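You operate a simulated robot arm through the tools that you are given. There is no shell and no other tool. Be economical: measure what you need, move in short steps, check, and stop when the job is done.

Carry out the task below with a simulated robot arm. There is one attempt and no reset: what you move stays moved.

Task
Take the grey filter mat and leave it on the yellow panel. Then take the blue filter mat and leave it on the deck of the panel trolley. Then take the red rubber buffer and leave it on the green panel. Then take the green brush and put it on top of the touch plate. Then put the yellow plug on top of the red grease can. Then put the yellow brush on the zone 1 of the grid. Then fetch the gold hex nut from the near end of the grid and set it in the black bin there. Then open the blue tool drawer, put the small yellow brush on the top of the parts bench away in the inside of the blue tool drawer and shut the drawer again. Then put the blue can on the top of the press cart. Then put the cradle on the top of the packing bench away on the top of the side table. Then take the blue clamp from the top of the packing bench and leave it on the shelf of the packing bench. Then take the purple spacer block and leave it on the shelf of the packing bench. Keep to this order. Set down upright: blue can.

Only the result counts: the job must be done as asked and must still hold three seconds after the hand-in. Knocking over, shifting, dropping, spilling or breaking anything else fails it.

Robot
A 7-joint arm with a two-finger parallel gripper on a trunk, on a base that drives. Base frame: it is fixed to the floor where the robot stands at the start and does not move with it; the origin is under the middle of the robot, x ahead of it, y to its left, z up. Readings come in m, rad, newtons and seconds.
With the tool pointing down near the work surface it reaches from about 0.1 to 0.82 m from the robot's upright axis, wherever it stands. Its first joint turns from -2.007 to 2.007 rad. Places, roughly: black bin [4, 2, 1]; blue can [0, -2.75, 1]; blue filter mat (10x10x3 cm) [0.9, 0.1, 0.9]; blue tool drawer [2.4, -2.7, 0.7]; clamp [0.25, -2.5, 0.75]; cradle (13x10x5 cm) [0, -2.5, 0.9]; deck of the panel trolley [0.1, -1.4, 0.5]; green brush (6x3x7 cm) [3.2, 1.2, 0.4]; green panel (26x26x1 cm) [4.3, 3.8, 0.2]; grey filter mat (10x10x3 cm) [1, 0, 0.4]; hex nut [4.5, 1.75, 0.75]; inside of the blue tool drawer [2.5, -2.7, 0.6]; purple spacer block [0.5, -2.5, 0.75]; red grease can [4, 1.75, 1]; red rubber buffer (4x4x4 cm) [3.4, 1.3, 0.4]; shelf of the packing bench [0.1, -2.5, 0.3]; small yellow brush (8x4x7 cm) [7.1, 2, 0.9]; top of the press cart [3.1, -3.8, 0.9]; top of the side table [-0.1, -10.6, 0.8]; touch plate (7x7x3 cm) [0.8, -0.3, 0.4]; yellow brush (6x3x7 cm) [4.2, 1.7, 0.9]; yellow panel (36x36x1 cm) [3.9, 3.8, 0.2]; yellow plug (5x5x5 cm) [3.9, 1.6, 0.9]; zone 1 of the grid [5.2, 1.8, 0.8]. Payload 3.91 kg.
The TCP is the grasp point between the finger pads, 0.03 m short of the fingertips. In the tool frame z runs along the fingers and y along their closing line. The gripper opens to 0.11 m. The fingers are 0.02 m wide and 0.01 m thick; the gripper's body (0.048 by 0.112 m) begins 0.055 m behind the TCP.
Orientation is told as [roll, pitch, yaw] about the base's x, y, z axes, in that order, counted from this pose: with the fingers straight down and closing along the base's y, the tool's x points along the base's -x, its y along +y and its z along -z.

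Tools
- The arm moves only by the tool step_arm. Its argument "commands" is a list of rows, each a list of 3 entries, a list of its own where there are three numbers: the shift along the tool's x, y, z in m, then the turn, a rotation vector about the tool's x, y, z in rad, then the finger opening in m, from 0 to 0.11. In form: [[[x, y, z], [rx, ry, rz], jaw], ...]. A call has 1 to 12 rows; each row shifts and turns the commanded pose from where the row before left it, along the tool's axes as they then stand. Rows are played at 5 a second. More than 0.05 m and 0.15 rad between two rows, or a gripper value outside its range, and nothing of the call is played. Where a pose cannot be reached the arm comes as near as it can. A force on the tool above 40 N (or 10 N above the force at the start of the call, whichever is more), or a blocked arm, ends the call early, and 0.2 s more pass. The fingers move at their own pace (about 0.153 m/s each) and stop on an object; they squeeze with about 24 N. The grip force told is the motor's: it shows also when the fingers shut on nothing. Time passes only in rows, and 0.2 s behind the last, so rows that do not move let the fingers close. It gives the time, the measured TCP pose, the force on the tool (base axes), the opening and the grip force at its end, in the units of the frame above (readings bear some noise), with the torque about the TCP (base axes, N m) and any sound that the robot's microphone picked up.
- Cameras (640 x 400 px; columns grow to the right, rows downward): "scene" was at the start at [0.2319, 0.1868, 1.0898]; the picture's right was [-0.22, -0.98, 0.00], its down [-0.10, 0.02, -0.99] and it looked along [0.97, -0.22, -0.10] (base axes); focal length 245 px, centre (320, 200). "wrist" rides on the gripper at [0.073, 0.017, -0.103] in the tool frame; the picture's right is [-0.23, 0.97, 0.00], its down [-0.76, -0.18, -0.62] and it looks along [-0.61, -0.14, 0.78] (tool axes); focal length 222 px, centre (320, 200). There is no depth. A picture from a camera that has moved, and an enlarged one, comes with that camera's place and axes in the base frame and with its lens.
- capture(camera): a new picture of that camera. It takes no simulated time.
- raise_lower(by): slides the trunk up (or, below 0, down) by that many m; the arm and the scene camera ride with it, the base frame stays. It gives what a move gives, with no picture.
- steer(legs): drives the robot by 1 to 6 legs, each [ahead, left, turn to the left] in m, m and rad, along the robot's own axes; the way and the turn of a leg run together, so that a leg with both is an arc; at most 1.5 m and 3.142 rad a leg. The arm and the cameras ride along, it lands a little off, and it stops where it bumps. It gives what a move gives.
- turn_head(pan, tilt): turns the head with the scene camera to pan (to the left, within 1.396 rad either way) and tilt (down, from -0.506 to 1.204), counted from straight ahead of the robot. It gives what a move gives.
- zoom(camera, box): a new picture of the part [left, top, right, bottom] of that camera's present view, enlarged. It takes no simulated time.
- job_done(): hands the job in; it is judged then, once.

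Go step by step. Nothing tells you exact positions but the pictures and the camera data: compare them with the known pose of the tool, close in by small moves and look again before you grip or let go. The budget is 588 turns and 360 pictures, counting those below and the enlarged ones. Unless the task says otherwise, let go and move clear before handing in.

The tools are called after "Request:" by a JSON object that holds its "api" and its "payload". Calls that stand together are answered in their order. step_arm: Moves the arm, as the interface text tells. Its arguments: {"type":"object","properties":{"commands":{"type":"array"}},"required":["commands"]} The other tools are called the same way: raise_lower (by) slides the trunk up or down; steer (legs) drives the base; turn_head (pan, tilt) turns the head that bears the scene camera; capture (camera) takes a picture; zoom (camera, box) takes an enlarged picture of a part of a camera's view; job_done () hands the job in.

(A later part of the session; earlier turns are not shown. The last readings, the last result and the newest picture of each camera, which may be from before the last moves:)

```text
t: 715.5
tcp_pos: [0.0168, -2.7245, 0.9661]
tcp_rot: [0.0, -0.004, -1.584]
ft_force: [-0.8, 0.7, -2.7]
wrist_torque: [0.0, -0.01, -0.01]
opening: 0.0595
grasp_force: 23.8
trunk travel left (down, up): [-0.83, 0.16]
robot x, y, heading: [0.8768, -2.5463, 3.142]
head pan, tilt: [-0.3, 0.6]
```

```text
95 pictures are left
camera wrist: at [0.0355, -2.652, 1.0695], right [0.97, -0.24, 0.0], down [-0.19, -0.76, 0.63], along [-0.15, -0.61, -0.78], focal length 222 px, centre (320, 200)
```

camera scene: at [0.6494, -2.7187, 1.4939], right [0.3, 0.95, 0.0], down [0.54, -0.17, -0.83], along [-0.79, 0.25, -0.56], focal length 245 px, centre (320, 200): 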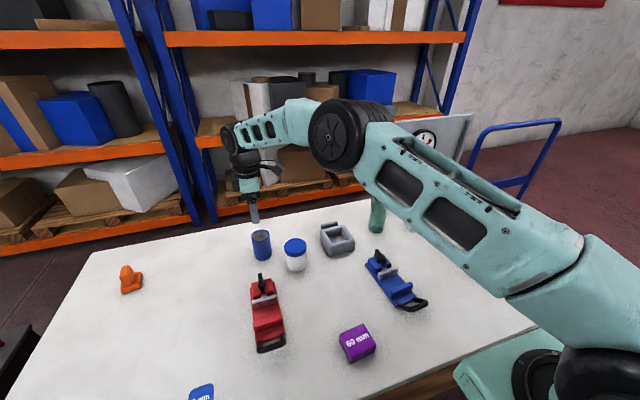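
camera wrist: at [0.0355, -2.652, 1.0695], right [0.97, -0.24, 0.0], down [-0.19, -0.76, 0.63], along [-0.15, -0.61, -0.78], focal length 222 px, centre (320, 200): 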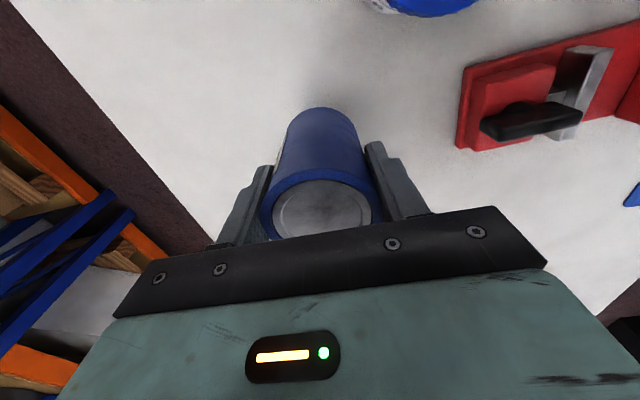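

Request:
{"api": "step_arm", "payload": {"commands": [[[0, 0, -0.05], [0, 0, 0], 0.03]]}}

Request:
{"api": "raise_lower", "payload": {"by": 0.16}}

Request:
{"api": "steer", "payload": {"legs": [[-0.45, 0, 0], [0, 0, 3.141], [0, -1.2, 0]]}}

Request:
{"api": "turn_head", "payload": {"pan": -0.1, "tilt": 0.4}}

Request:
{"api": "capture", "payload": {"camera": "scene"}}

```text
t: 715.9
tcp_pos: [0.015, -2.7248, 1.0179]
tcp_rot: [0.0, -0.007, -1.584]
ft_force: [-1.1, -0.4, -3.1]
wrist_torque: [0.02, -0.04, 0.04]
opening: 0.0594
grasp_force: 23.7
trunk travel left (down, up): [-0.83, 0.16]
robot x, y, heading: [0.8732, -2.5446, 3.142]
head pan, tilt: [-0.3, 0.6]
```

```text
t: 717.8
tcp_pos: [0.0154, -2.7258, 1.1794]
tcp_rot: [-0.002, -0.007, -1.587]
ft_force: [0.3, 0.4, -3.6]
wrist_torque: [0.04, 0.0, -0.02]
opening: 0.0593
grasp_force: 24.2
trunk travel left (down, up): [-0.99, 0.0]
robot x, y, heading: [0.8747, -2.5439, 3.141]
head pan, tilt: [-0.3, 0.6]
```

```text
t: 733.6
tcp_pos: [2.2339, -3.5194, 1.1788]
tcp_rot: [-0.003, -0.005, 1.609]
ft_force: [-0.3, 1.4, -2.7]
wrist_torque: [-0.01, 0.0, 0.02]
opening: 0.0591
grasp_force: 24.0
trunk travel left (down, up): [-0.99, 0.0]
robot x, y, heading: [1.3818, -3.7472, 0.052]
head pan, tilt: [-0.3, 0.6]
```

```text
t: 734.4
tcp_pos: [2.2343, -3.5201, 1.178]
tcp_rot: [-0.002, -0.005, 1.609]
ft_force: [0.2, -0.4, -1.9]
wrist_torque: [-0.05, 0.0, -0.01]
opening: 0.0596
grasp_force: 24.0
trunk travel left (down, up): [-0.99, 0.0]
robot x, y, heading: [1.3863, -3.7466, 0.057]
head pan, tilt: [-0.099, 0.4]
```

```text
94 pictures are left
camera scene: at [1.609, -3.5378, 1.6719], right [-0.05, -1.0, 0.0], down [-0.39, 0.02, -0.92], along [0.92, -0.05, -0.39], focal length 245 px, centre (320, 200)
```

scene: 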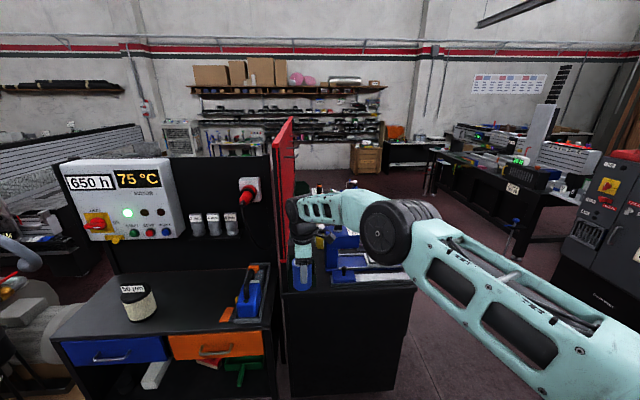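

Request:
{"api": "zoom", "payload": {"camera": "scene", "box": [260, 180, 440, 320]}}

```text
2.86 times, centred on (350, 250) of scene
camera zoom: at [1.609, -3.5378, 1.6719], right [-0.05, -1.0, 0.0], down [-0.39, 0.02, -0.92], along [0.92, -0.05, -0.39], focal length 699 px, centre (234, 57)
```

zoom: 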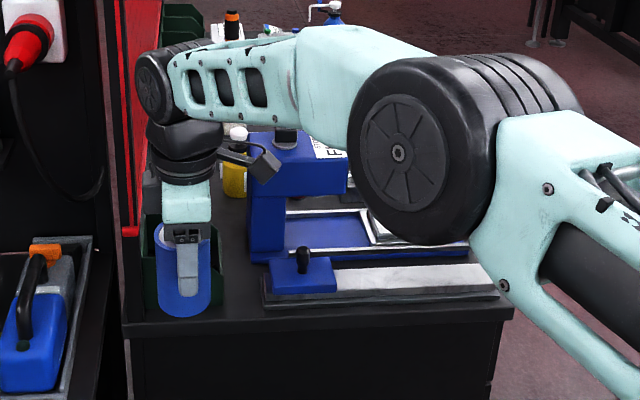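

Request:
{"api": "steer", "payload": {"legs": [[0, 0, -0.055], [0, -1.2, 0], [1.45, 0, 0], [0, 0, 1.571]]}}

Request:
{"api": "turn_head", "payload": {"pan": 0.0, "tilt": 0.6}}

Request:
{"api": "capture", "payload": {"camera": "scene"}}

```text
t: 751.6
tcp_pos: [2.6768, -4.1387, 1.1794]
tcp_rot: [-0.002, -0.004, 3.093]
ft_force: [-1.0, 0.8, -2.2]
wrist_torque: [0.0, -0.01, -0.01]
opening: 0.0592
grasp_force: 24.7
trunk travel left (down, up): [-0.99, 0.0]
robot x, y, heading: [2.8317, -5.0057, 1.533]
head pan, tilt: [-0.099, 0.4]
```

```text
t: 752.4
tcp_pos: [2.6774, -4.1382, 1.1791]
tcp_rot: [-0.001, -0.008, 3.093]
ft_force: [0.3, -0.3, -1.4]
wrist_torque: [0.02, -0.02, 0.01]
opening: 0.0594
grasp_force: 23.6
trunk travel left (down, up): [-0.99, 0.0]
robot x, y, heading: [2.8265, -5.006, 1.533]
head pan, tilt: [0.0, 0.6]
```

```text
92 pictures are left
camera scene: at [2.6329, -4.765, 1.6538], right [1.0, -0.04, 0.0], down [-0.02, -0.56, -0.83], along [0.03, 0.82, -0.56], focal length 245 px, centre (320, 200)
```

scene: 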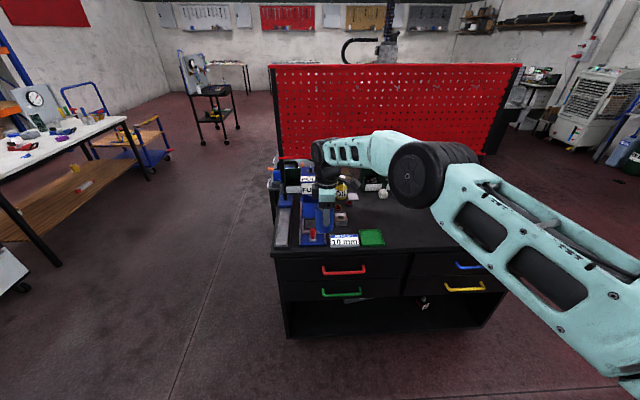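

Request:
{"api": "zoom", "payload": {"camera": "scene", "box": [260, 150, 520, 260]}}

```text
2.46 times, centred on (390, 205) of scene
camera zoom: at [2.6329, -4.765, 1.6538], right [1.0, -0.04, 0.0], down [-0.02, -0.56, -0.83], along [0.03, 0.82, -0.56], focal length 603 px, centre (148, 188)
```

zoom: 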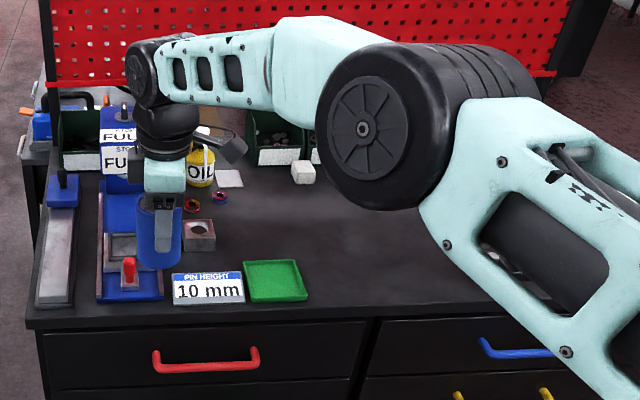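

Request:
{"api": "steer", "payload": {"legs": [[0, -0.47, 0.037], [0.28, 0, 0]]}}

Request:
{"api": "raise_lower", "payload": {"by": -0.15}}

Request:
{"api": "capture", "payload": {"camera": "wrist"}}

Request:
{"api": "capture", "payload": {"camera": "scene"}}

```text
t: 756.7
tcp_pos: [3.1266, -3.8752, 1.1805]
tcp_rot: [0.0, -0.006, 3.119]
ft_force: [0.3, -0.7, -2.6]
wrist_torque: [0.01, 0.01, -0.01]
opening: 0.0592
grasp_force: 23.8
trunk travel left (down, up): [-0.99, 0.0]
robot x, y, heading: [3.2996, -4.7383, 1.557]
head pan, tilt: [0.0, 0.6]
```

```text
t: 758.5
tcp_pos: [3.1264, -3.8756, 1.0296]
tcp_rot: [-0.002, -0.005, 3.117]
ft_force: [0.1, -0.1, -2.1]
wrist_torque: [0.03, -0.03, -0.01]
opening: 0.0592
grasp_force: 23.9
trunk travel left (down, up): [-0.84, 0.15]
robot x, y, heading: [3.2985, -4.7391, 1.56]
head pan, tilt: [0.0, 0.6]
```

```text
90 pictures are left
camera wrist: at [3.1995, -3.8929, 1.1321], right [-0.25, -0.97, 0.0], down [-0.75, 0.19, 0.63], along [-0.61, 0.16, -0.78], focal length 222 px, centre (320, 200)
```

wrist: 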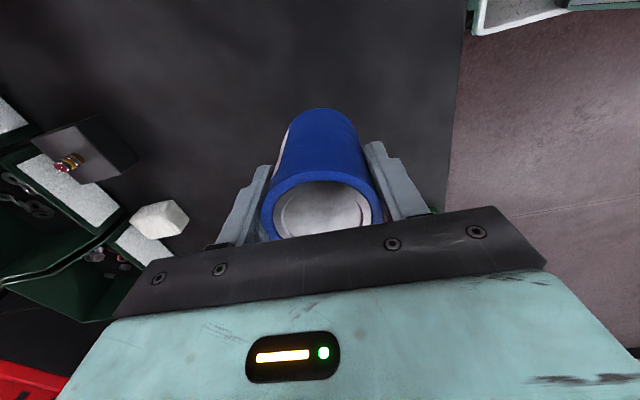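

```text
89 pictures are left
camera scene: at [3.0983, -4.5019, 1.5038], right [1.0, -0.01, 0.0], down [-0.01, -0.57, -0.82], along [0.01, 0.82, -0.57], focal length 245 px, centre (320, 200)
```

scene: 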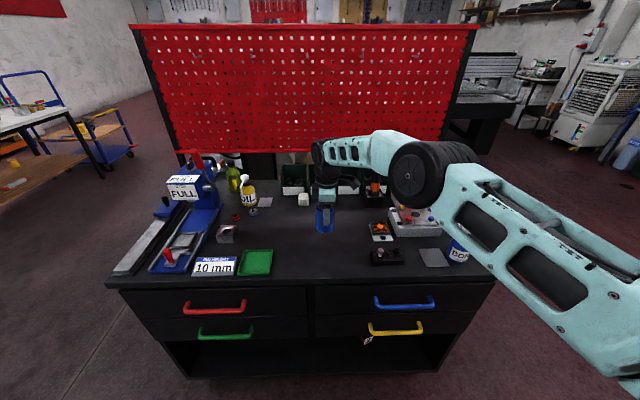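

Request:
{"api": "step_arm", "payload": {"commands": [[[0, 0, 0.04], [0, 0, 0], 0.03], [[0, 0, 0.03], [0, 0, 0], 0.03], [[0, 0, 0.006], [0, 0, 0], 0.03], [[0, 0, 0.005], [0, 0, 0], 0.03], [[0, 0, 0.005], [0, 0, 0], 0.03], [[0, 0, 0.005], [0, 0, 0], 0.03]]}}

Request:
{"api": "step_arm", "payload": {"commands": [[[0, 0, 0.005], [0, 0, 0], 0.03], [[0, 0, 0.005], [0, 0, 0], 0.03], [[0, 0, 0.005], [0, 0, 0], 0.03], [[0, 0, 0.005], [0, 0, 0], 0.03]]}}

```text
t: 759.9
tcp_pos: [3.1251, -3.8729, 0.9417]
tcp_rot: [-0.01, -0.009, 3.118]
ft_force: [0.3, 3.0, 21.7]
wrist_torque: [-0.44, 0.15, 0.08]
opening: 0.0591
grasp_force: 23.8
trunk travel left (down, up): [-0.84, 0.15]
robot x, y, heading: [3.3016, -4.7373, 1.555]
head pan, tilt: [0.0, 0.6]
```

```text
t: 760.9
tcp_pos: [3.1263, -3.876, 0.9177]
tcp_rot: [-0.002, -0.006, 3.119]
ft_force: [-0.7, -1.1, 19.2]
wrist_torque: [-0.41, -0.08, -0.04]
opening: 0.0591
grasp_force: 24.4
trunk travel left (down, up): [-0.84, 0.15]
robot x, y, heading: [3.2989, -4.734, 1.552]
head pan, tilt: [0.0, 0.6]
```

Request:
{"api": "step_arm", "payload": {"commands": [[[0, 0, -0.005], [0, 0, 0], 0.03], [[0, 0, 0], [0, 0, 0], 0.08], [[0, 0, 0], [0, 0, 0], 0.09], [[0, 0, -0.04], [0, 0, 0], 0.09], [[0, 0, -0.05], [0, 0, 0], 0.09], [[0, 0, -0.05], [0, 0, 0], 0.09]]}}

Request:
{"api": "capture", "payload": {"camera": "scene"}}

```text
t: 762.3
tcp_pos: [3.125, -3.8761, 1.0596]
tcp_rot: [0.001, -0.004, 3.118]
ft_force: [-0.2, -0.3, -0.9]
wrist_torque: [0.0, -0.02, 0.03]
opening: 0.0902
grasp_force: 0.0
trunk travel left (down, up): [-0.84, 0.15]
robot x, y, heading: [3.2993, -4.7365, 1.561]
head pan, tilt: [0.0, 0.6]
```

```text
88 pictures are left
camera scene: at [3.0982, -4.5016, 1.5036], right [1.0, -0.01, 0.0], down [-0.01, -0.57, -0.82], along [0.01, 0.82, -0.57], focal length 245 px, centre (320, 200)
```

scene: 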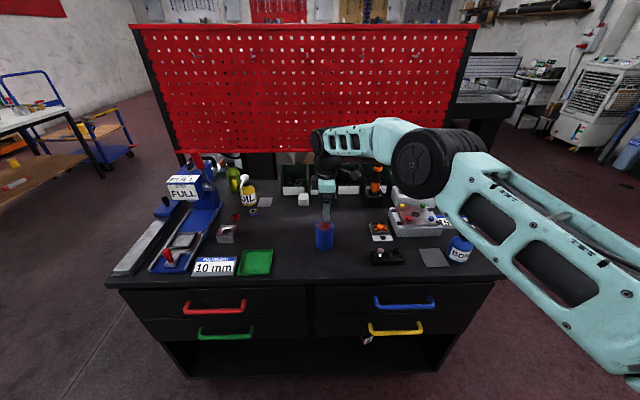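

Request:
{"api": "raise_lower", "payload": {"by": 0.15}}

Request:
{"api": "steer", "payload": {"legs": [[-0.3, 0, 0.01], [0, 1.5, 0], [0, 0.4, 0], [1.5, 0, 0], [1.15, 0, 0], [0, 0, 1.571]]}}

Request:
{"api": "turn_head", "payload": {"pan": -0.1, "tilt": 0.6}}

Request:
{"api": "capture", "payload": {"camera": "scene"}}

```text
t: 764.0
tcp_pos: [3.1272, -3.8761, 1.2106]
tcp_rot: [-0.003, -0.004, 3.118]
ft_force: [-0.6, -0.3, 0.4]
wrist_torque: [0.0, 0.02, 0.0]
opening: 0.0902
grasp_force: 0.0
trunk travel left (down, up): [-0.99, 0.0]
robot x, y, heading: [3.3006, -4.7346, 1.561]
head pan, tilt: [0.0, 0.6]
```

```text
t: 791.5
tcp_pos: [0.5691, -2.5812, 1.21]
tcp_rot: [-0.002, -0.006, -1.56]
ft_force: [0.3, -0.3, -0.3]
wrist_torque: [-0.01, 0.0, -0.01]
opening: 0.0902
grasp_force: 0.0
trunk travel left (down, up): [-0.99, 0.0]
robot x, y, heading: [1.4207, -2.3758, -3.118]
head pan, tilt: [0.0, 0.6]
```

```text
t: 792.2
tcp_pos: [0.5689, -2.5817, 1.2102]
tcp_rot: [-0.002, -0.006, -1.56]
ft_force: [0.4, 0.6, 0.2]
wrist_torque: [0.01, 0.03, 0.02]
opening: 0.09
grasp_force: 0.1
trunk travel left (down, up): [-0.99, 0.0]
robot x, y, heading: [1.4223, -2.3744, -3.124]
head pan, tilt: [-0.099, 0.6]
```

```text
87 pictures are left
camera scene: at [1.1971, -2.5765, 1.6538], right [0.08, 1.0, 0.0], down [0.56, -0.04, -0.83], along [-0.82, 0.06, -0.56], focal length 245 px, centre (320, 200)
```

scene: 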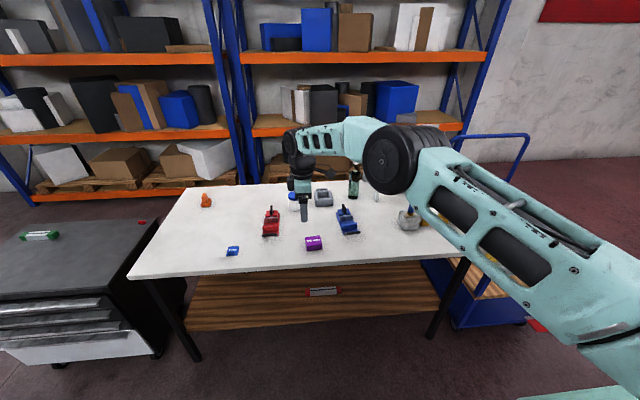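

Request:
{"api": "steer", "payload": {"legs": [[0, -0.1, -0.02], [0.51, 0, 0]]}}

Request:
{"api": "raise_lower", "payload": {"by": -0.12}}

Request:
{"api": "capture", "payload": {"camera": "wrist"}}

Request:
{"api": "zoom", "payload": {"camera": "scene", "box": [200, 170, 460, 300]}}

```text
t: 796.0
tcp_pos: [0.0524, -2.4674, 1.2105]
tcp_rot: [-0.003, -0.007, -1.58]
ft_force: [-0.1, 0.7, 0.1]
wrist_torque: [0.0, -0.02, -0.01]
opening: 0.0901
grasp_force: 0.1
trunk travel left (down, up): [-0.99, 0.0]
robot x, y, heading: [0.9101, -2.279, -3.142]
head pan, tilt: [-0.099, 0.6]
```

```text
t: 797.5
tcp_pos: [0.0516, -2.4664, 1.0904]
tcp_rot: [-0.002, -0.005, -1.579]
ft_force: [0.4, 0.4, -0.2]
wrist_torque: [-0.02, 0.0, 0.03]
opening: 0.0901
grasp_force: 0.1
trunk travel left (down, up): [-0.87, 0.12]
robot x, y, heading: [0.9072, -2.2773, -3.143]
head pan, tilt: [-0.099, 0.6]
```

```text
86 pictures are left
camera wrist: at [0.0703, -2.3934, 1.1935], right [0.97, -0.24, 0.0], down [-0.18, -0.76, 0.63], along [-0.15, -0.61, -0.78], focal length 222 px, centre (320, 200)
```

wrist: 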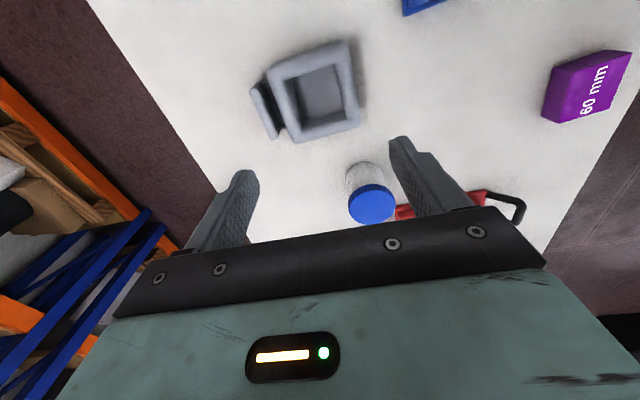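

```text
2.46 times, centred on (330, 235) of scene
camera zoom: at [0.6802, -2.4737, 1.5338], right [0.1, 1.0, 0.0], down [0.56, -0.05, -0.83], along [-0.82, 0.08, -0.56], focal length 603 px, centre (295, 114)
```

zoom: 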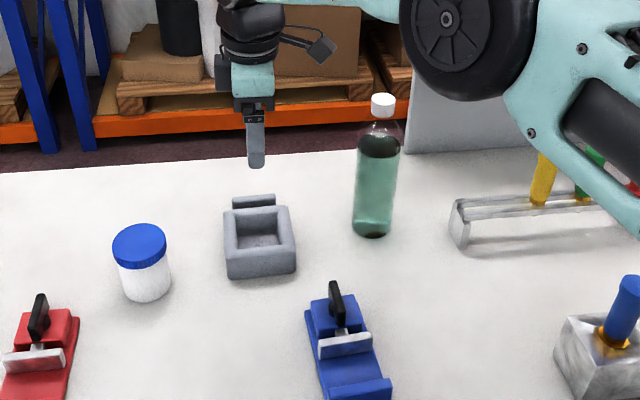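

Request:
{"api": "step_arm", "payload": {"commands": [[[0.004, 0.037, 0], [0, 0, 0], 0.045], [[0, 0, 0.05], [0, 0, 0], 0.045], [[0, 0, 0.05], [0, 0, 0], 0.045], [[0, 0, 0.03], [0, 0, 0], 0.045]]}}

Request:
{"api": "capture", "payload": {"camera": "wrist"}}

Request:
{"api": "zoom", "payload": {"camera": "scene", "box": [250, 190, 370, 265]}}

```text
t: 798.5
tcp_pos: [0.0895, -2.4648, 0.9608]
tcp_rot: [-0.003, -0.004, -1.58]
ft_force: [-0.4, 0.4, 0.6]
wrist_torque: [0.0, 0.04, 0.0]
opening: 0.0451
grasp_force: 0.1
trunk travel left (down, up): [-0.87, 0.12]
robot x, y, heading: [0.911, -2.2778, -3.144]
head pan, tilt: [-0.099, 0.6]
```

```text
84 pictures are left
camera wrist: at [0.1074, -2.3913, 1.0629], right [0.97, -0.24, 0.0], down [-0.18, -0.76, 0.63], along [-0.15, -0.61, -0.78], focal length 222 px, centre (320, 200)
```

wrist: 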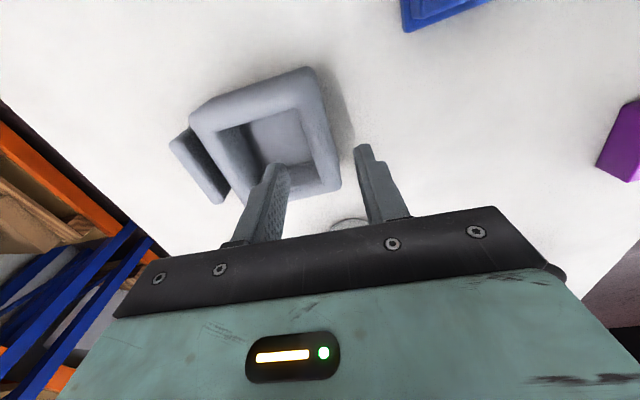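

```text
5.33 times, centred on (310, 228) of scene
camera zoom: at [0.6804, -2.4736, 1.5339], right [0.1, 1.0, 0.0], down [0.56, -0.05, -0.83], along [-0.82, 0.08, -0.56], focal length 1306 px, centre (373, 53)
```

zoom: 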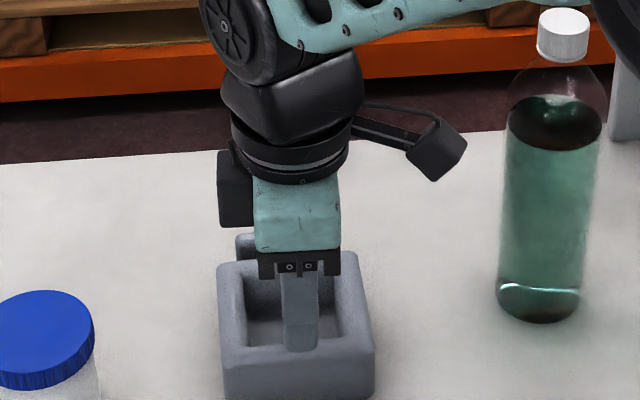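

Request:
{"api": "step_arm", "payload": {"commands": [[[0.01, 0.003, 0.02], [0, 0, 0], 0.045], [[0, 0, 0.02], [0, 0, 0], 0.045], [[0, 0, 0.012], [0, 0, 0], 0.045]]}}

Request:
{"api": "capture", "payload": {"camera": "wrist"}}

```text
t: 799.3
tcp_pos: [0.0911, -2.4549, 0.908]
tcp_rot: [-0.003, -0.004, -1.582]
ft_force: [-0.1, -0.3, 0.1]
wrist_torque: [0.02, -0.01, -0.03]
opening: 0.0449
grasp_force: 0.0
trunk travel left (down, up): [-0.87, 0.12]
robot x, y, heading: [0.9105, -2.2796, -3.139]
head pan, tilt: [-0.099, 0.6]
```

```text
82 pictures are left
camera wrist: at [0.1094, -2.3806, 1.0114], right [0.97, -0.24, 0.0], down [-0.18, -0.76, 0.63], along [-0.15, -0.61, -0.78], focal length 222 px, centre (320, 200)
```

wrist: 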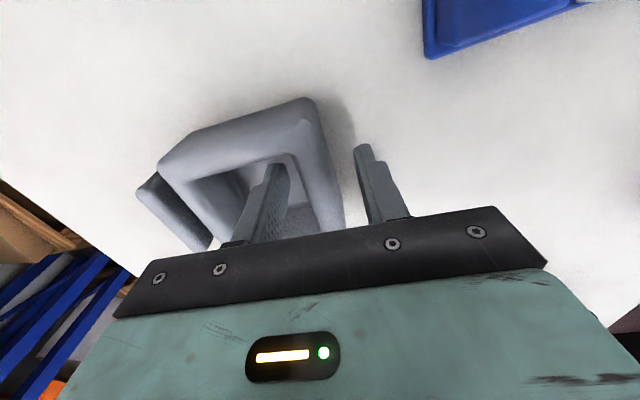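

Request:
{"api": "step_arm", "payload": {"commands": [[[0, 0, 0.005], [0, 0, 0], 0.04], [[0, 0, 0], [0, 0, 0], 0.025], [[0, 0, 0], [0, 0, 0], 0.0], [[0, 0, 0], [0, 0, 0], 0.0], [[0, 0, -0.01], [0, 0, 0], 0.0], [[0, 0, -0.03], [0, 0, 0], 0.0]]}}

Request:
{"api": "zoom", "payload": {"camera": "scene", "box": [250, 190, 370, 265]}}

```text
t: 800.7
tcp_pos: [0.091, -2.4537, 0.9429]
tcp_rot: [-0.001, -0.004, -1.579]
ft_force: [0.0, -0.3, 0.1]
wrist_torque: [-0.01, -0.05, -0.03]
opening: 0.0173
grasp_force: 24.7
trunk travel left (down, up): [-0.87, 0.12]
robot x, y, heading: [0.9106, -2.2775, -3.144]
head pan, tilt: [-0.099, 0.6]
```

```text
5.33 times, centred on (310, 228) of scene
camera zoom: at [0.6798, -2.4738, 1.5336], right [0.1, 1.0, 0.0], down [0.56, -0.05, -0.82], along [-0.82, 0.08, -0.57], focal length 1306 px, centre (373, 53)
```

zoom: 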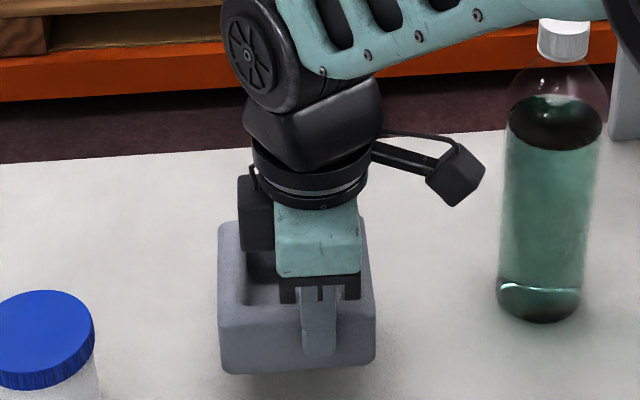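

Request:
{"api": "step_arm", "payload": {"commands": [[[0, 0, -0.05], [0, 0, 0], 0.0], [[0, 0, -0.05], [0, 0, 0], 0.0], [[0, 0, -0.05], [0, 0, 0], 0.0]]}}

Request:
{"api": "steer", "payload": {"legs": [[-0.5, 0, 0], [0, 0, 1.571], [1.5, 0, 0], [1.0, 0, 0]]}}

Request:
{"api": "turn_head", "payload": {"pan": 0.0, "tilt": 0.3}}

Request:
{"api": "capture", "payload": {"camera": "scene"}}

```text
t: 801.5
tcp_pos: [0.092, -2.4534, 1.0926]
tcp_rot: [0.0, -0.007, -1.578]
ft_force: [-0.4, 0.8, -0.8]
wrist_torque: [0.02, -0.06, 0.0]
opening: 0.0173
grasp_force: 24.2
trunk travel left (down, up): [-0.87, 0.12]
robot x, y, heading: [0.9107, -2.2785, -3.144]
head pan, tilt: [-0.099, 0.6]
```

```text
t: 820.1
tcp_pos: [1.6452, -5.5949, 1.0921]
tcp_rot: [-0.001, -0.006, -0.005]
ft_force: [0.7, -0.1, -0.3]
wrist_torque: [0.02, -0.01, 0.0]
opening: 0.0172
grasp_force: 24.4
trunk travel left (down, up): [-0.87, 0.12]
robot x, y, heading: [1.4675, -4.7785, -1.565]
head pan, tilt: [-0.099, 0.6]
```

```text
t: 820.9
tcp_pos: [1.6437, -5.5958, 1.0921]
tcp_rot: [-0.002, -0.005, -0.006]
ft_force: [-0.6, 0.3, -0.5]
wrist_torque: [0.03, 0.01, 0.01]
opening: 0.0174
grasp_force: 23.2
trunk travel left (down, up): [-0.87, 0.12]
robot x, y, heading: [1.4649, -4.7794, -1.567]
head pan, tilt: [0.0, 0.3]
```

```text
80 pictures are left
camera scene: at [1.6733, -5.0099, 1.5612], right [-1.0, -0.01, 0.0], down [0.0, 0.3, -0.95], along [0.01, -0.95, -0.3], focal length 245 px, centre (320, 200)
```

scene: 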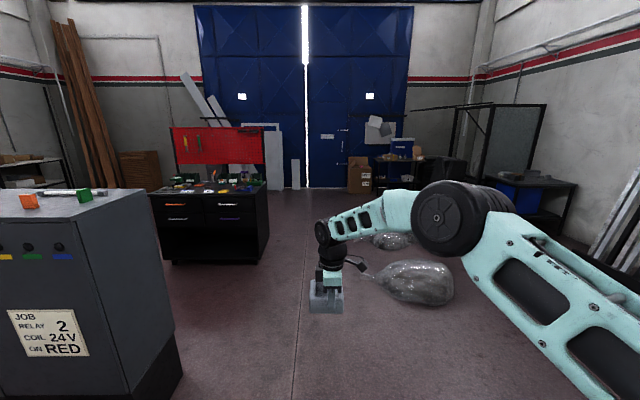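

Request:
{"api": "steer", "payload": {"legs": [[0, 0.28, -0.004], [1.5, 0, 0], [1.5, 0, 0], [1.0, 0, 0]]}}

Request:
{"api": "turn_head", "payload": {"pan": -0.6, "tilt": 0.4}}

Request:
{"api": "capture", "payload": {"camera": "scene"}}

```text
t: 841.6
tcp_pos: [1.8898, -9.5807, 1.0928]
tcp_rot: [-0.002, -0.008, -0.026]
ft_force: [-0.7, -0.8, -1.4]
wrist_torque: [0.05, 0.03, -0.05]
opening: 0.0171
grasp_force: 23.9
trunk travel left (down, up): [-0.87, 0.12]
robot x, y, heading: [1.7309, -8.7585, -1.587]
head pan, tilt: [0.0, 0.3]
```

```text
t: 842.6
tcp_pos: [1.8905, -9.5802, 1.0918]
tcp_rot: [-0.002, -0.005, -0.026]
ft_force: [-1.1, 0.1, -0.9]
wrist_torque: [0.02, 0.0, -0.01]
opening: 0.0173
grasp_force: 24.0
trunk travel left (down, up): [-0.87, 0.12]
robot x, y, heading: [1.7286, -8.7576, -1.588]
head pan, tilt: [-0.6, 0.4]
```

```text
79 pictures are left
camera scene: at [1.8785, -8.978, 1.552], right [-0.82, 0.58, 0.0], down [0.22, 0.32, -0.92], along [-0.53, -0.75, -0.39], focal length 245 px, centre (320, 200)
```

scene: 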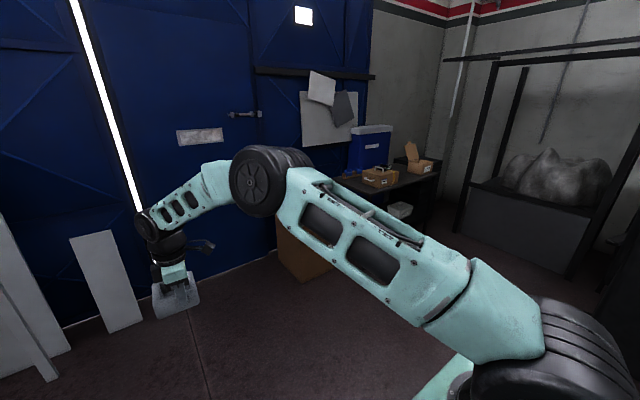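

Request:
{"api": "steer", "payload": {"legs": [[0.3, 0, 0.018], [0, -1.5, 0]]}}

Request:
{"api": "turn_head", "payload": {"pan": -0.2, "tilt": 0.5}}

Request:
{"api": "capture", "payload": {"camera": "scene"}}

```text
t: 851.8
tcp_pos: [0.3826, -9.8792, 1.0925]
tcp_rot: [-0.001, -0.005, -0.02]
ft_force: [-0.6, 0.0, -0.2]
wrist_torque: [0.03, 0.02, -0.01]
opening: 0.0174
grasp_force: 24.7
trunk travel left (down, up): [-0.87, 0.12]
robot x, y, heading: [0.2183, -9.0591, -1.582]
head pan, tilt: [-0.6, 0.4]
```

```text
t: 852.6
tcp_pos: [0.383, -9.8793, 1.0925]
tcp_rot: [-0.002, -0.004, -0.018]
ft_force: [-0.3, 0.1, -0.5]
wrist_torque: [-0.01, 0.03, -0.01]
opening: 0.0173
grasp_force: 24.1
trunk travel left (down, up): [-0.87, 0.12]
robot x, y, heading: [0.2189, -9.0568, -1.583]
head pan, tilt: [-0.201, 0.499]
```

```text
78 pictures are left
camera scene: at [0.4021, -9.2895, 1.5429], right [-0.98, 0.21, 0.0], down [0.1, 0.47, -0.88], along [-0.18, -0.86, -0.48], focal length 245 px, centre (320, 200)
```

scene: 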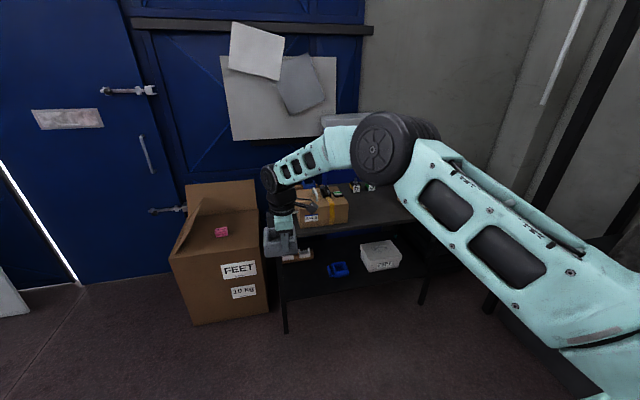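

Request:
{"api": "zoom", "payload": {"camera": "scene", "box": [260, 150, 450, 260]}}

```text
3.37 times, centred on (355, 205) of scene
camera zoom: at [0.4021, -9.2895, 1.5429], right [-0.98, 0.21, 0.0], down [0.1, 0.47, -0.88], along [-0.18, -0.86, -0.48], focal length 825 px, centre (202, 183)
```

zoom: 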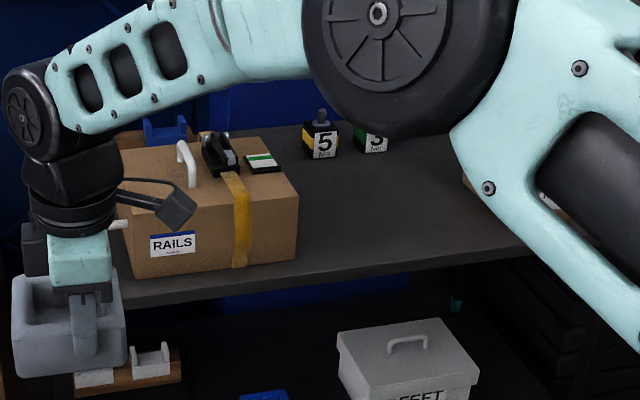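

Request:
{"api": "steer", "payload": {"legs": [[0, -0.56, 0.012], [0.52, 0, 0]]}}

Request:
{"api": "capture", "payload": {"camera": "wrist"}}

Request:
{"api": "capture", "payload": {"camera": "scene"}}

```text
t: 854.4
tcp_pos: [0.1943, -9.8989, 1.0918]
tcp_rot: [-0.001, -0.004, -0.08]
ft_force: [-0.1, 0.1, -0.3]
wrist_torque: [0.05, 0.06, 0.04]
opening: 0.0173
grasp_force: 24.0
trunk travel left (down, up): [-0.87, 0.12]
robot x, y, heading: [0.0778, -9.068, -1.637]
head pan, tilt: [-0.201, 0.499]
stopped in leg 1: the robot was blocked; the commanded pose is now the measured one
```

```text
76 pictures are left
camera wrist: at [0.1243, -9.8758, 1.1946], right [0.3, 0.95, 0.0], down [0.74, -0.24, 0.63], along [0.6, -0.19, -0.78], focal length 222 px, centre (320, 200)
```

wrist: 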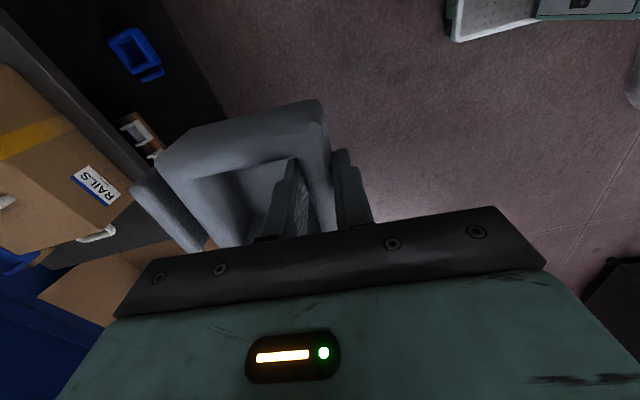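

```text
75 pictures are left
camera scene: at [0.25, -9.3126, 1.5428], right [-0.96, 0.27, 0.0], down [0.13, 0.46, -0.88], along [-0.23, -0.85, -0.48], focal length 245 px, centre (320, 200)
```

scene: 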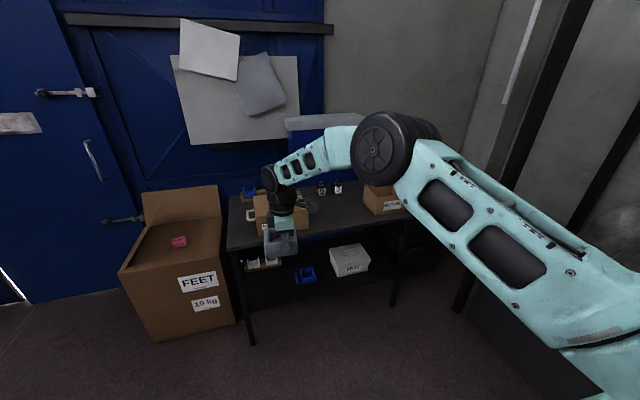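

Request:
{"api": "turn_head", "payload": {"pan": -1.39, "tilt": 0.8}}

Request:
{"api": "capture", "payload": {"camera": "scene"}}

```text
t: 855.8
tcp_pos: [0.1959, -9.899, 1.0922]
tcp_rot: [0.0, -0.006, -0.082]
ft_force: [-0.4, -0.3, -1.1]
wrist_torque: [0.06, -0.03, 0.01]
opening: 0.0174
grasp_force: 24.0
trunk travel left (down, up): [-0.87, 0.12]
robot x, y, heading: [0.0788, -9.0696, -1.631]
head pan, tilt: [-1.389, 0.799]
```

```text
74 pictures are left
camera scene: at [0.1942, -9.2338, 1.5169], right [-0.11, 0.99, 0.0], down [0.71, 0.08, -0.7], along [-0.69, -0.08, -0.72], focal length 245 px, centre (320, 200)
```

scene: 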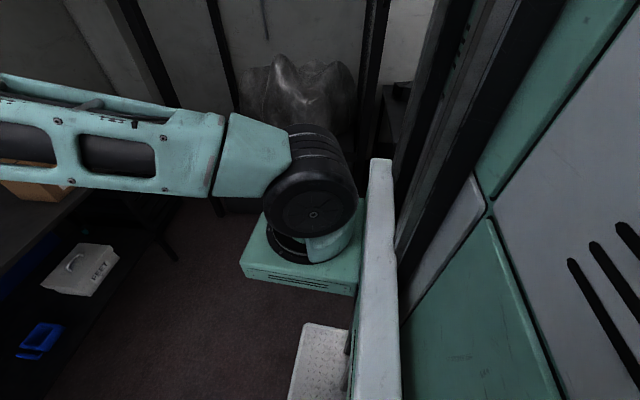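

Request:
{"api": "turn_head", "payload": {"pan": -1.39, "tilt": 0.2}}

Request:
{"api": "capture", "payload": {"camera": "scene"}}

```text
t: 856.8
tcp_pos: [0.1957, -9.8984, 1.0926]
tcp_rot: [0.002, -0.004, -0.079]
ft_force: [-0.5, -0.5, -0.6]
wrist_torque: [0.06, 0.04, -0.04]
opening: 0.0174
grasp_force: 24.1
trunk travel left (down, up): [-0.87, 0.12]
robot x, y, heading: [0.0788, -9.0703, -1.635]
head pan, tilt: [-1.389, 0.201]
```

```text
73 pictures are left
camera scene: at [0.1818, -9.2351, 1.5705], right [-0.11, 0.99, 0.0], down [0.2, 0.02, -0.98], along [-0.97, -0.11, -0.2], focal length 245 px, centre (320, 200)
```

scene: 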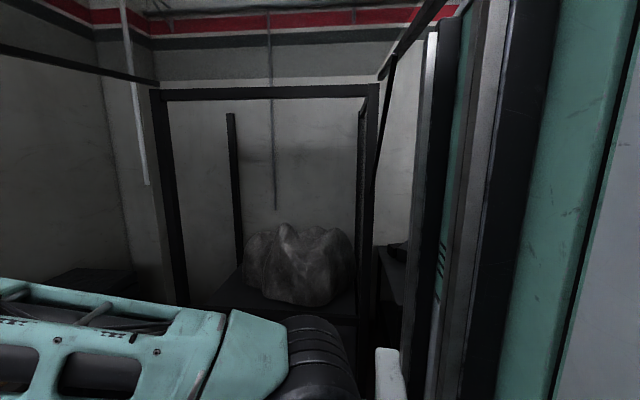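

Request:
{"api": "steer", "payload": {"legs": [[0, 0.06, 0], [0.1, 0, 0.065], [0.42, 0, 0]]}}

Request:
{"api": "steer", "payload": {"legs": [[0, -0.3, 0]]}}

```text
t: 860.7
tcp_pos: [0.3085, -10.4071, 1.0919]
tcp_rot: [0.001, -0.006, -0.008]
ft_force: [0.2, -0.7, -0.3]
wrist_torque: [0.03, 0.01, 0.0]
opening: 0.0175
grasp_force: 23.5
trunk travel left (down, up): [-0.87, 0.12]
robot x, y, heading: [0.1339, -9.5886, -1.57]
head pan, tilt: [-1.389, 0.201]
```

```text
t: 862.7
tcp_pos: [0.0048, -10.4074, 1.0907]
tcp_rot: [0.002, -0.004, -0.016]
ft_force: [-0.2, 1.2, -0.5]
wrist_torque: [0.03, -0.03, -0.02]
opening: 0.0175
grasp_force: 24.4
trunk travel left (down, up): [-0.87, 0.12]
robot x, y, heading: [-0.1646, -9.5888, -1.574]
head pan, tilt: [-1.389, 0.201]
```

Request:
{"api": "steer", "payload": {"legs": [[0, -0.18, 0]]}}

Request:
{"api": "turn_head", "payload": {"pan": 0.0, "tilt": 0.7}}

Request:
{"api": "capture", "payload": {"camera": "scene"}}

Request:
{"api": "capture", "payload": {"camera": "wrist"}}

```text
t: 864.2
tcp_pos: [-0.1741, -10.4064, 1.0908]
tcp_rot: [0.0, -0.005, -0.013]
ft_force: [-0.4, -0.2, -1.5]
wrist_torque: [0.05, 0.03, -0.03]
opening: 0.0175
grasp_force: 24.0
trunk travel left (down, up): [-0.87, 0.12]
robot x, y, heading: [-0.3429, -9.5853, -1.575]
head pan, tilt: [-1.389, 0.201]
```

```text
t: 865.7
tcp_pos: [-0.1747, -10.4082, 1.0919]
tcp_rot: [0.0, -0.005, -0.014]
ft_force: [0.4, -0.7, 0.0]
wrist_torque: [0.03, 0.01, 0.05]
opening: 0.0173
grasp_force: 23.8
trunk travel left (down, up): [-0.87, 0.12]
robot x, y, heading: [-0.3435, -9.5888, -1.576]
head pan, tilt: [0.0, 0.7]
```

```text
72 pictures are left
camera scene: at [-0.1408, -9.8139, 1.5252], right [-1.0, 0.0, 0.0], down [0.0, 0.64, -0.77], along [0.0, -0.77, -0.64], focal length 245 px, centre (320, 200)
```

scene: 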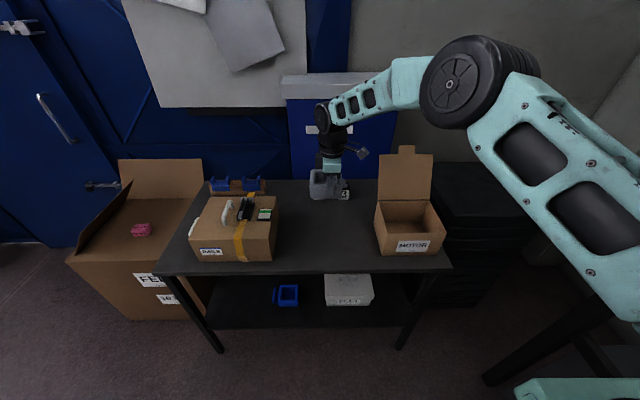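

```text
71 pictures are left
camera wrist: at [-0.2464, -10.3885, 1.1949], right [0.24, 0.97, 0.0], down [0.76, -0.19, 0.63], along [0.61, -0.15, -0.78], focal length 222 px, centre (320, 200)
```

wrist: 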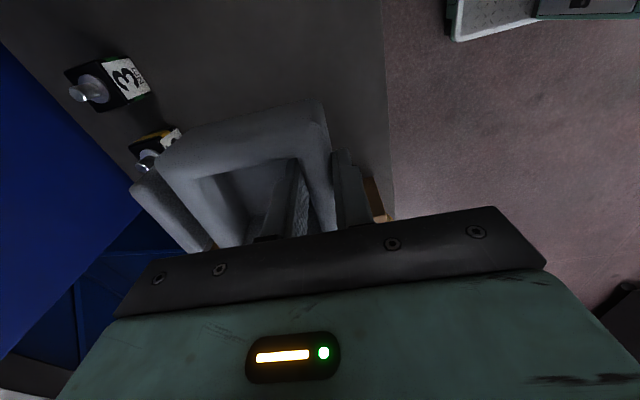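

Request:
{"api": "raise_lower", "payload": {"by": -0.2}}

Request:
{"api": "step_arm", "payload": {"commands": [[[0, 0, 0.01], [0, 0, 0], 0.0], [[0, 0, 0.006], [0, 0, 0], 0.0], [[0, 0, 0.006], [0, 0, 0], 0.0], [[0, 0, 0.005], [0, 0, 0], 0.0]]}}

```text
t: 867.9
tcp_pos: [-0.1731, -10.4062, 0.8916]
tcp_rot: [0.001, -0.005, -0.016]
ft_force: [-1.1, 0.3, -1.1]
wrist_torque: [0.03, 0.0, 0.02]
opening: 0.0174
grasp_force: 23.3
trunk travel left (down, up): [-0.67, 0.32]
robot x, y, heading: [-0.3445, -9.587, -1.572]
head pan, tilt: [0.0, 0.7]
```

```text
t: 868.9
tcp_pos: [-0.1753, -10.4065, 0.8649]
tcp_rot: [-0.001, -0.007, -0.011]
ft_force: [0.0, 0.3, -1.3]
wrist_torque: [0.03, 0.0, 0.03]
opening: 0.0175
grasp_force: 23.9
trunk travel left (down, up): [-0.67, 0.32]
robot x, y, heading: [-0.3442, -9.5889, -1.57]
head pan, tilt: [0.0, 0.7]
```

Request:
{"api": "step_arm", "payload": {"commands": [[[0, 0, 0.004], [0, 0, 0], 0.0], [[0, 0, 0.004], [0, 0, 0], 0.0], [[0, 0, 0.004], [0, 0, 0], 0.0], [[0, 0, 0.004], [0, 0, 0], 0.0]]}}

Request:
{"api": "zoom", "payload": {"camera": "scene", "box": [260, 130, 440, 260]}}

```text
t: 869.9
tcp_pos: [-0.1732, -10.4089, 0.8537]
tcp_rot: [-0.005, -0.006, -0.013]
ft_force: [-3.6, 6.8, 25.4]
wrist_torque: [0.23, -0.3, -0.01]
opening: 0.0173
grasp_force: 24.3
trunk travel left (down, up): [-0.67, 0.32]
robot x, y, heading: [-0.3453, -9.5881, -1.574]
head pan, tilt: [0.0, 0.7]
```

```text
3.08 times, centred on (350, 195) of scene
camera zoom: at [-0.1412, -9.8124, 1.3261], right [-1.0, 0.0, 0.0], down [0.0, 0.64, -0.77], along [0.0, -0.77, -0.64], focal length 753 px, centre (228, 215)
```

zoom: 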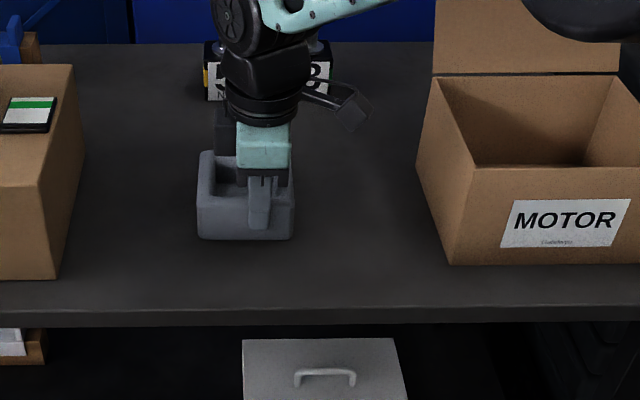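

Down on the table. I release and rise.

Request:
{"api": "step_arm", "payload": {"commands": [[[0, 0, -0.003], [0, 0, 0], 0.0], [[0, 0, 0], [0, 0, 0], 0.045], [[0, 0, 0], [0, 0, 0], 0.045], [[0, 0, -0.04], [0, 0, 0], 0.045], [[0, 0, -0.05], [0, 0, 0], 0.045], [[0, 0, -0.05], [0, 0, 0], 0.045], [[0, 0, -0.05], [0, 0, 0], 0.045]]}}

Request:
{"api": "zoom", "payload": {"camera": "scene", "box": [260, 130, 440, 260]}}

```text
t: 871.5
tcp_pos: [-0.1758, -10.4072, 1.0405]
tcp_rot: [-0.001, -0.004, -0.012]
ft_force: [0.5, 0.2, -1.6]
wrist_torque: [0.02, -0.04, 0.02]
opening: 0.0451
grasp_force: 0.1
trunk travel left (down, up): [-0.67, 0.32]
robot x, y, heading: [-0.3436, -9.5872, -1.575]
head pan, tilt: [0.0, 0.7]
```

```text
3.08 times, centred on (350, 195) of scene
camera zoom: at [-0.1406, -9.8142, 1.325], right [-1.0, 0.0, 0.0], down [0.0, 0.64, -0.76], along [0.0, -0.76, -0.64], focal length 753 px, centre (228, 215)
```

zoom: 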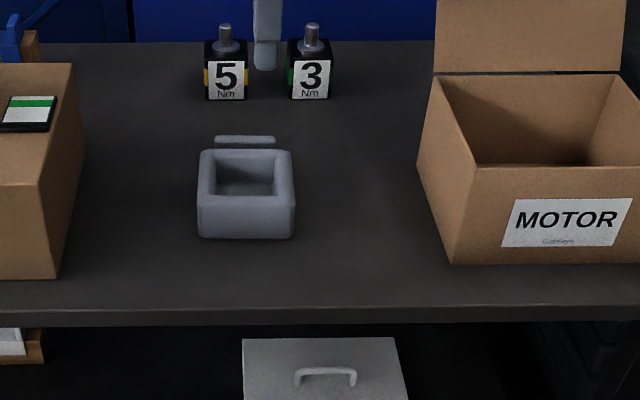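

Request:
{"api": "raise_lower", "payload": {"by": 0.32}}

Request:
{"api": "steer", "payload": {"legs": [[0, 0.53, 0], [-0.5, 0, 0.003], [0, 1.5, 0]]}}

Request:
{"api": "steer", "payload": {"legs": [[-1.5, 0, 0], [-1.5, 0, 0], [-1.0, 0, 0]]}}

```text
t: 874.7
tcp_pos: [-0.1754, -10.4083, 1.3608]
tcp_rot: [0.0, -0.004, -0.014]
ft_force: [0.3, 0.5, 0.1]
wrist_torque: [0.0, 0.0, 0.02]
opening: 0.0452
grasp_force: 0.0
trunk travel left (down, up): [-0.99, 0.0]
robot x, y, heading: [-0.3428, -9.5865, -1.574]
head pan, tilt: [0.0, 0.7]
```

```text
t: 887.3
tcp_pos: [1.8324, -9.9514, 1.3621]
tcp_rot: [-0.001, -0.004, -0.044]
ft_force: [0.2, -0.8, 0.5]
wrist_torque: [-0.02, -0.02, -0.02]
opening: 0.0451
grasp_force: 0.0
trunk travel left (down, up): [-0.99, 0.0]
robot x, y, heading: [1.6906, -9.1244, -1.603]
head pan, tilt: [0.0, 0.7]
```

```text
t: 906.8
tcp_pos: [1.9607, -5.892, 1.3614]
tcp_rot: [0.002, -0.004, -0.011]
ft_force: [0.2, 0.2, -0.7]
wrist_torque: [-0.02, -0.04, 0.0]
opening: 0.0448
grasp_force: 0.1
trunk travel left (down, up): [-0.99, 0.0]
robot x, y, heading: [1.7901, -5.071, -1.573]
head pan, tilt: [0.0, 0.7]
```

Request:
{"api": "steer", "payload": {"legs": [[0, -0.4, 0], [-1.5, 0, 0], [-1.3, 0, 0], [0, 0, -1.571]]}}

Request:
{"api": "step_arm", "payload": {"commands": [[[0, 0, 0], [0, 0, 0.142], 0.08], [[0, 0, 0], [0, 0, 0.142], 0.08], [[0, 0, 0], [0, 0, 0.142], 0.08], [[0, 0, 0], [0, 0, 0.142], 0.08], [[0, 0, 0], [0, 0, 0.142], 0.08], [[0, 0, 0], [0, 0, 0.142], 0.08], [[0, 0, 0], [0, 0, 0.142], 0.08], [[0, 0, 0], [0, 0, 0.142], 0.08], [[0, 0, 0], [0, 0, 0.142], 0.08], [[0, 0, 0], [0, 0, 0.142], 0.08], [[0, 0, 0], [0, 0, 0.142], 0.08]]}}

Request:
{"api": "turn_head", "payload": {"pan": 0.0, "tilt": 0.7}}

Request:
{"api": "capture", "payload": {"camera": "scene"}}

```text
t: 926.1
tcp_pos: [0.5807, -2.4756, 1.3594]
tcp_rot: [0.0, -0.006, -1.583]
ft_force: [-0.4, -0.7, 0.1]
wrist_torque: [0.0, 0.02, -0.01]
opening: 0.045
grasp_force: 0.1
trunk travel left (down, up): [-0.99, 0.0]
robot x, y, heading: [1.3993, -2.3027, 3.138]
head pan, tilt: [0.0, 0.7]
```

```text
t: 928.5
tcp_pos: [0.5796, -2.4765, 1.3605]
tcp_rot: [0.006, 0.0, 3.135]
ft_force: [-0.6, -0.7, -0.5]
wrist_torque: [0.02, 0.0, 0.0]
opening: 0.0797
grasp_force: 0.2
trunk travel left (down, up): [-0.99, 0.0]
robot x, y, heading: [1.4037, -2.3081, 3.138]
head pan, tilt: [0.0, 0.7]
```

```text
t: 929.1
tcp_pos: [0.5803, -2.4764, 1.3616]
tcp_rot: [0.006, -0.001, 3.138]
ft_force: [0.0, 0.7, -1.0]
wrist_torque: [0.0, 0.01, 0.01]
opening: 0.0799
grasp_force: 0.1
trunk travel left (down, up): [-0.99, 0.0]
robot x, y, heading: [1.4007, -2.3064, 3.141]
head pan, tilt: [0.0, 0.7]
```

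```text
68 pictures are left
camera scene: at [1.1737, -2.5078, 1.6452], right [0.0, 1.0, 0.0], down [0.64, 0.0, -0.76], along [-0.76, 0.0, -0.64], focal length 245 px, centre (320, 200)
```

scene: 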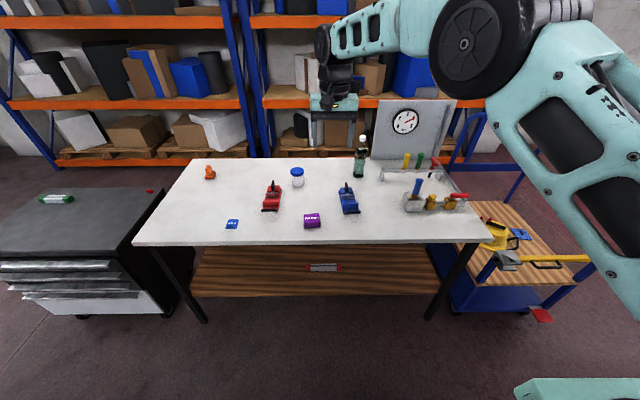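

Request:
{"api": "zoom", "payload": {"camera": "scene", "box": [220, 150, 400, 290]}}

```text
2.86 times, centred on (310, 220) of scene
camera zoom: at [1.1737, -2.5078, 1.6452], right [0.0, 1.0, 0.0], down [0.64, 0.0, -0.76], along [-0.76, 0.0, -0.64], focal length 699 px, centre (349, 143)
```

zoom: 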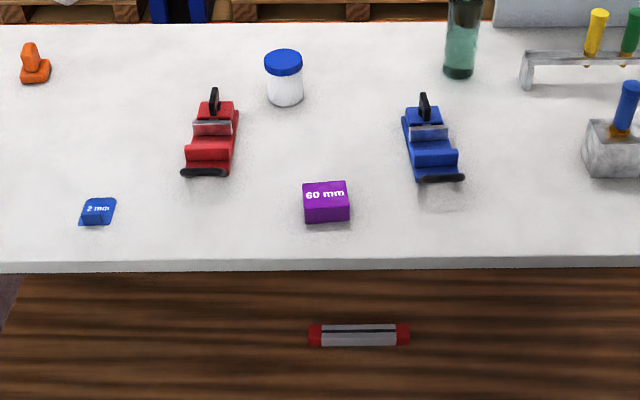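

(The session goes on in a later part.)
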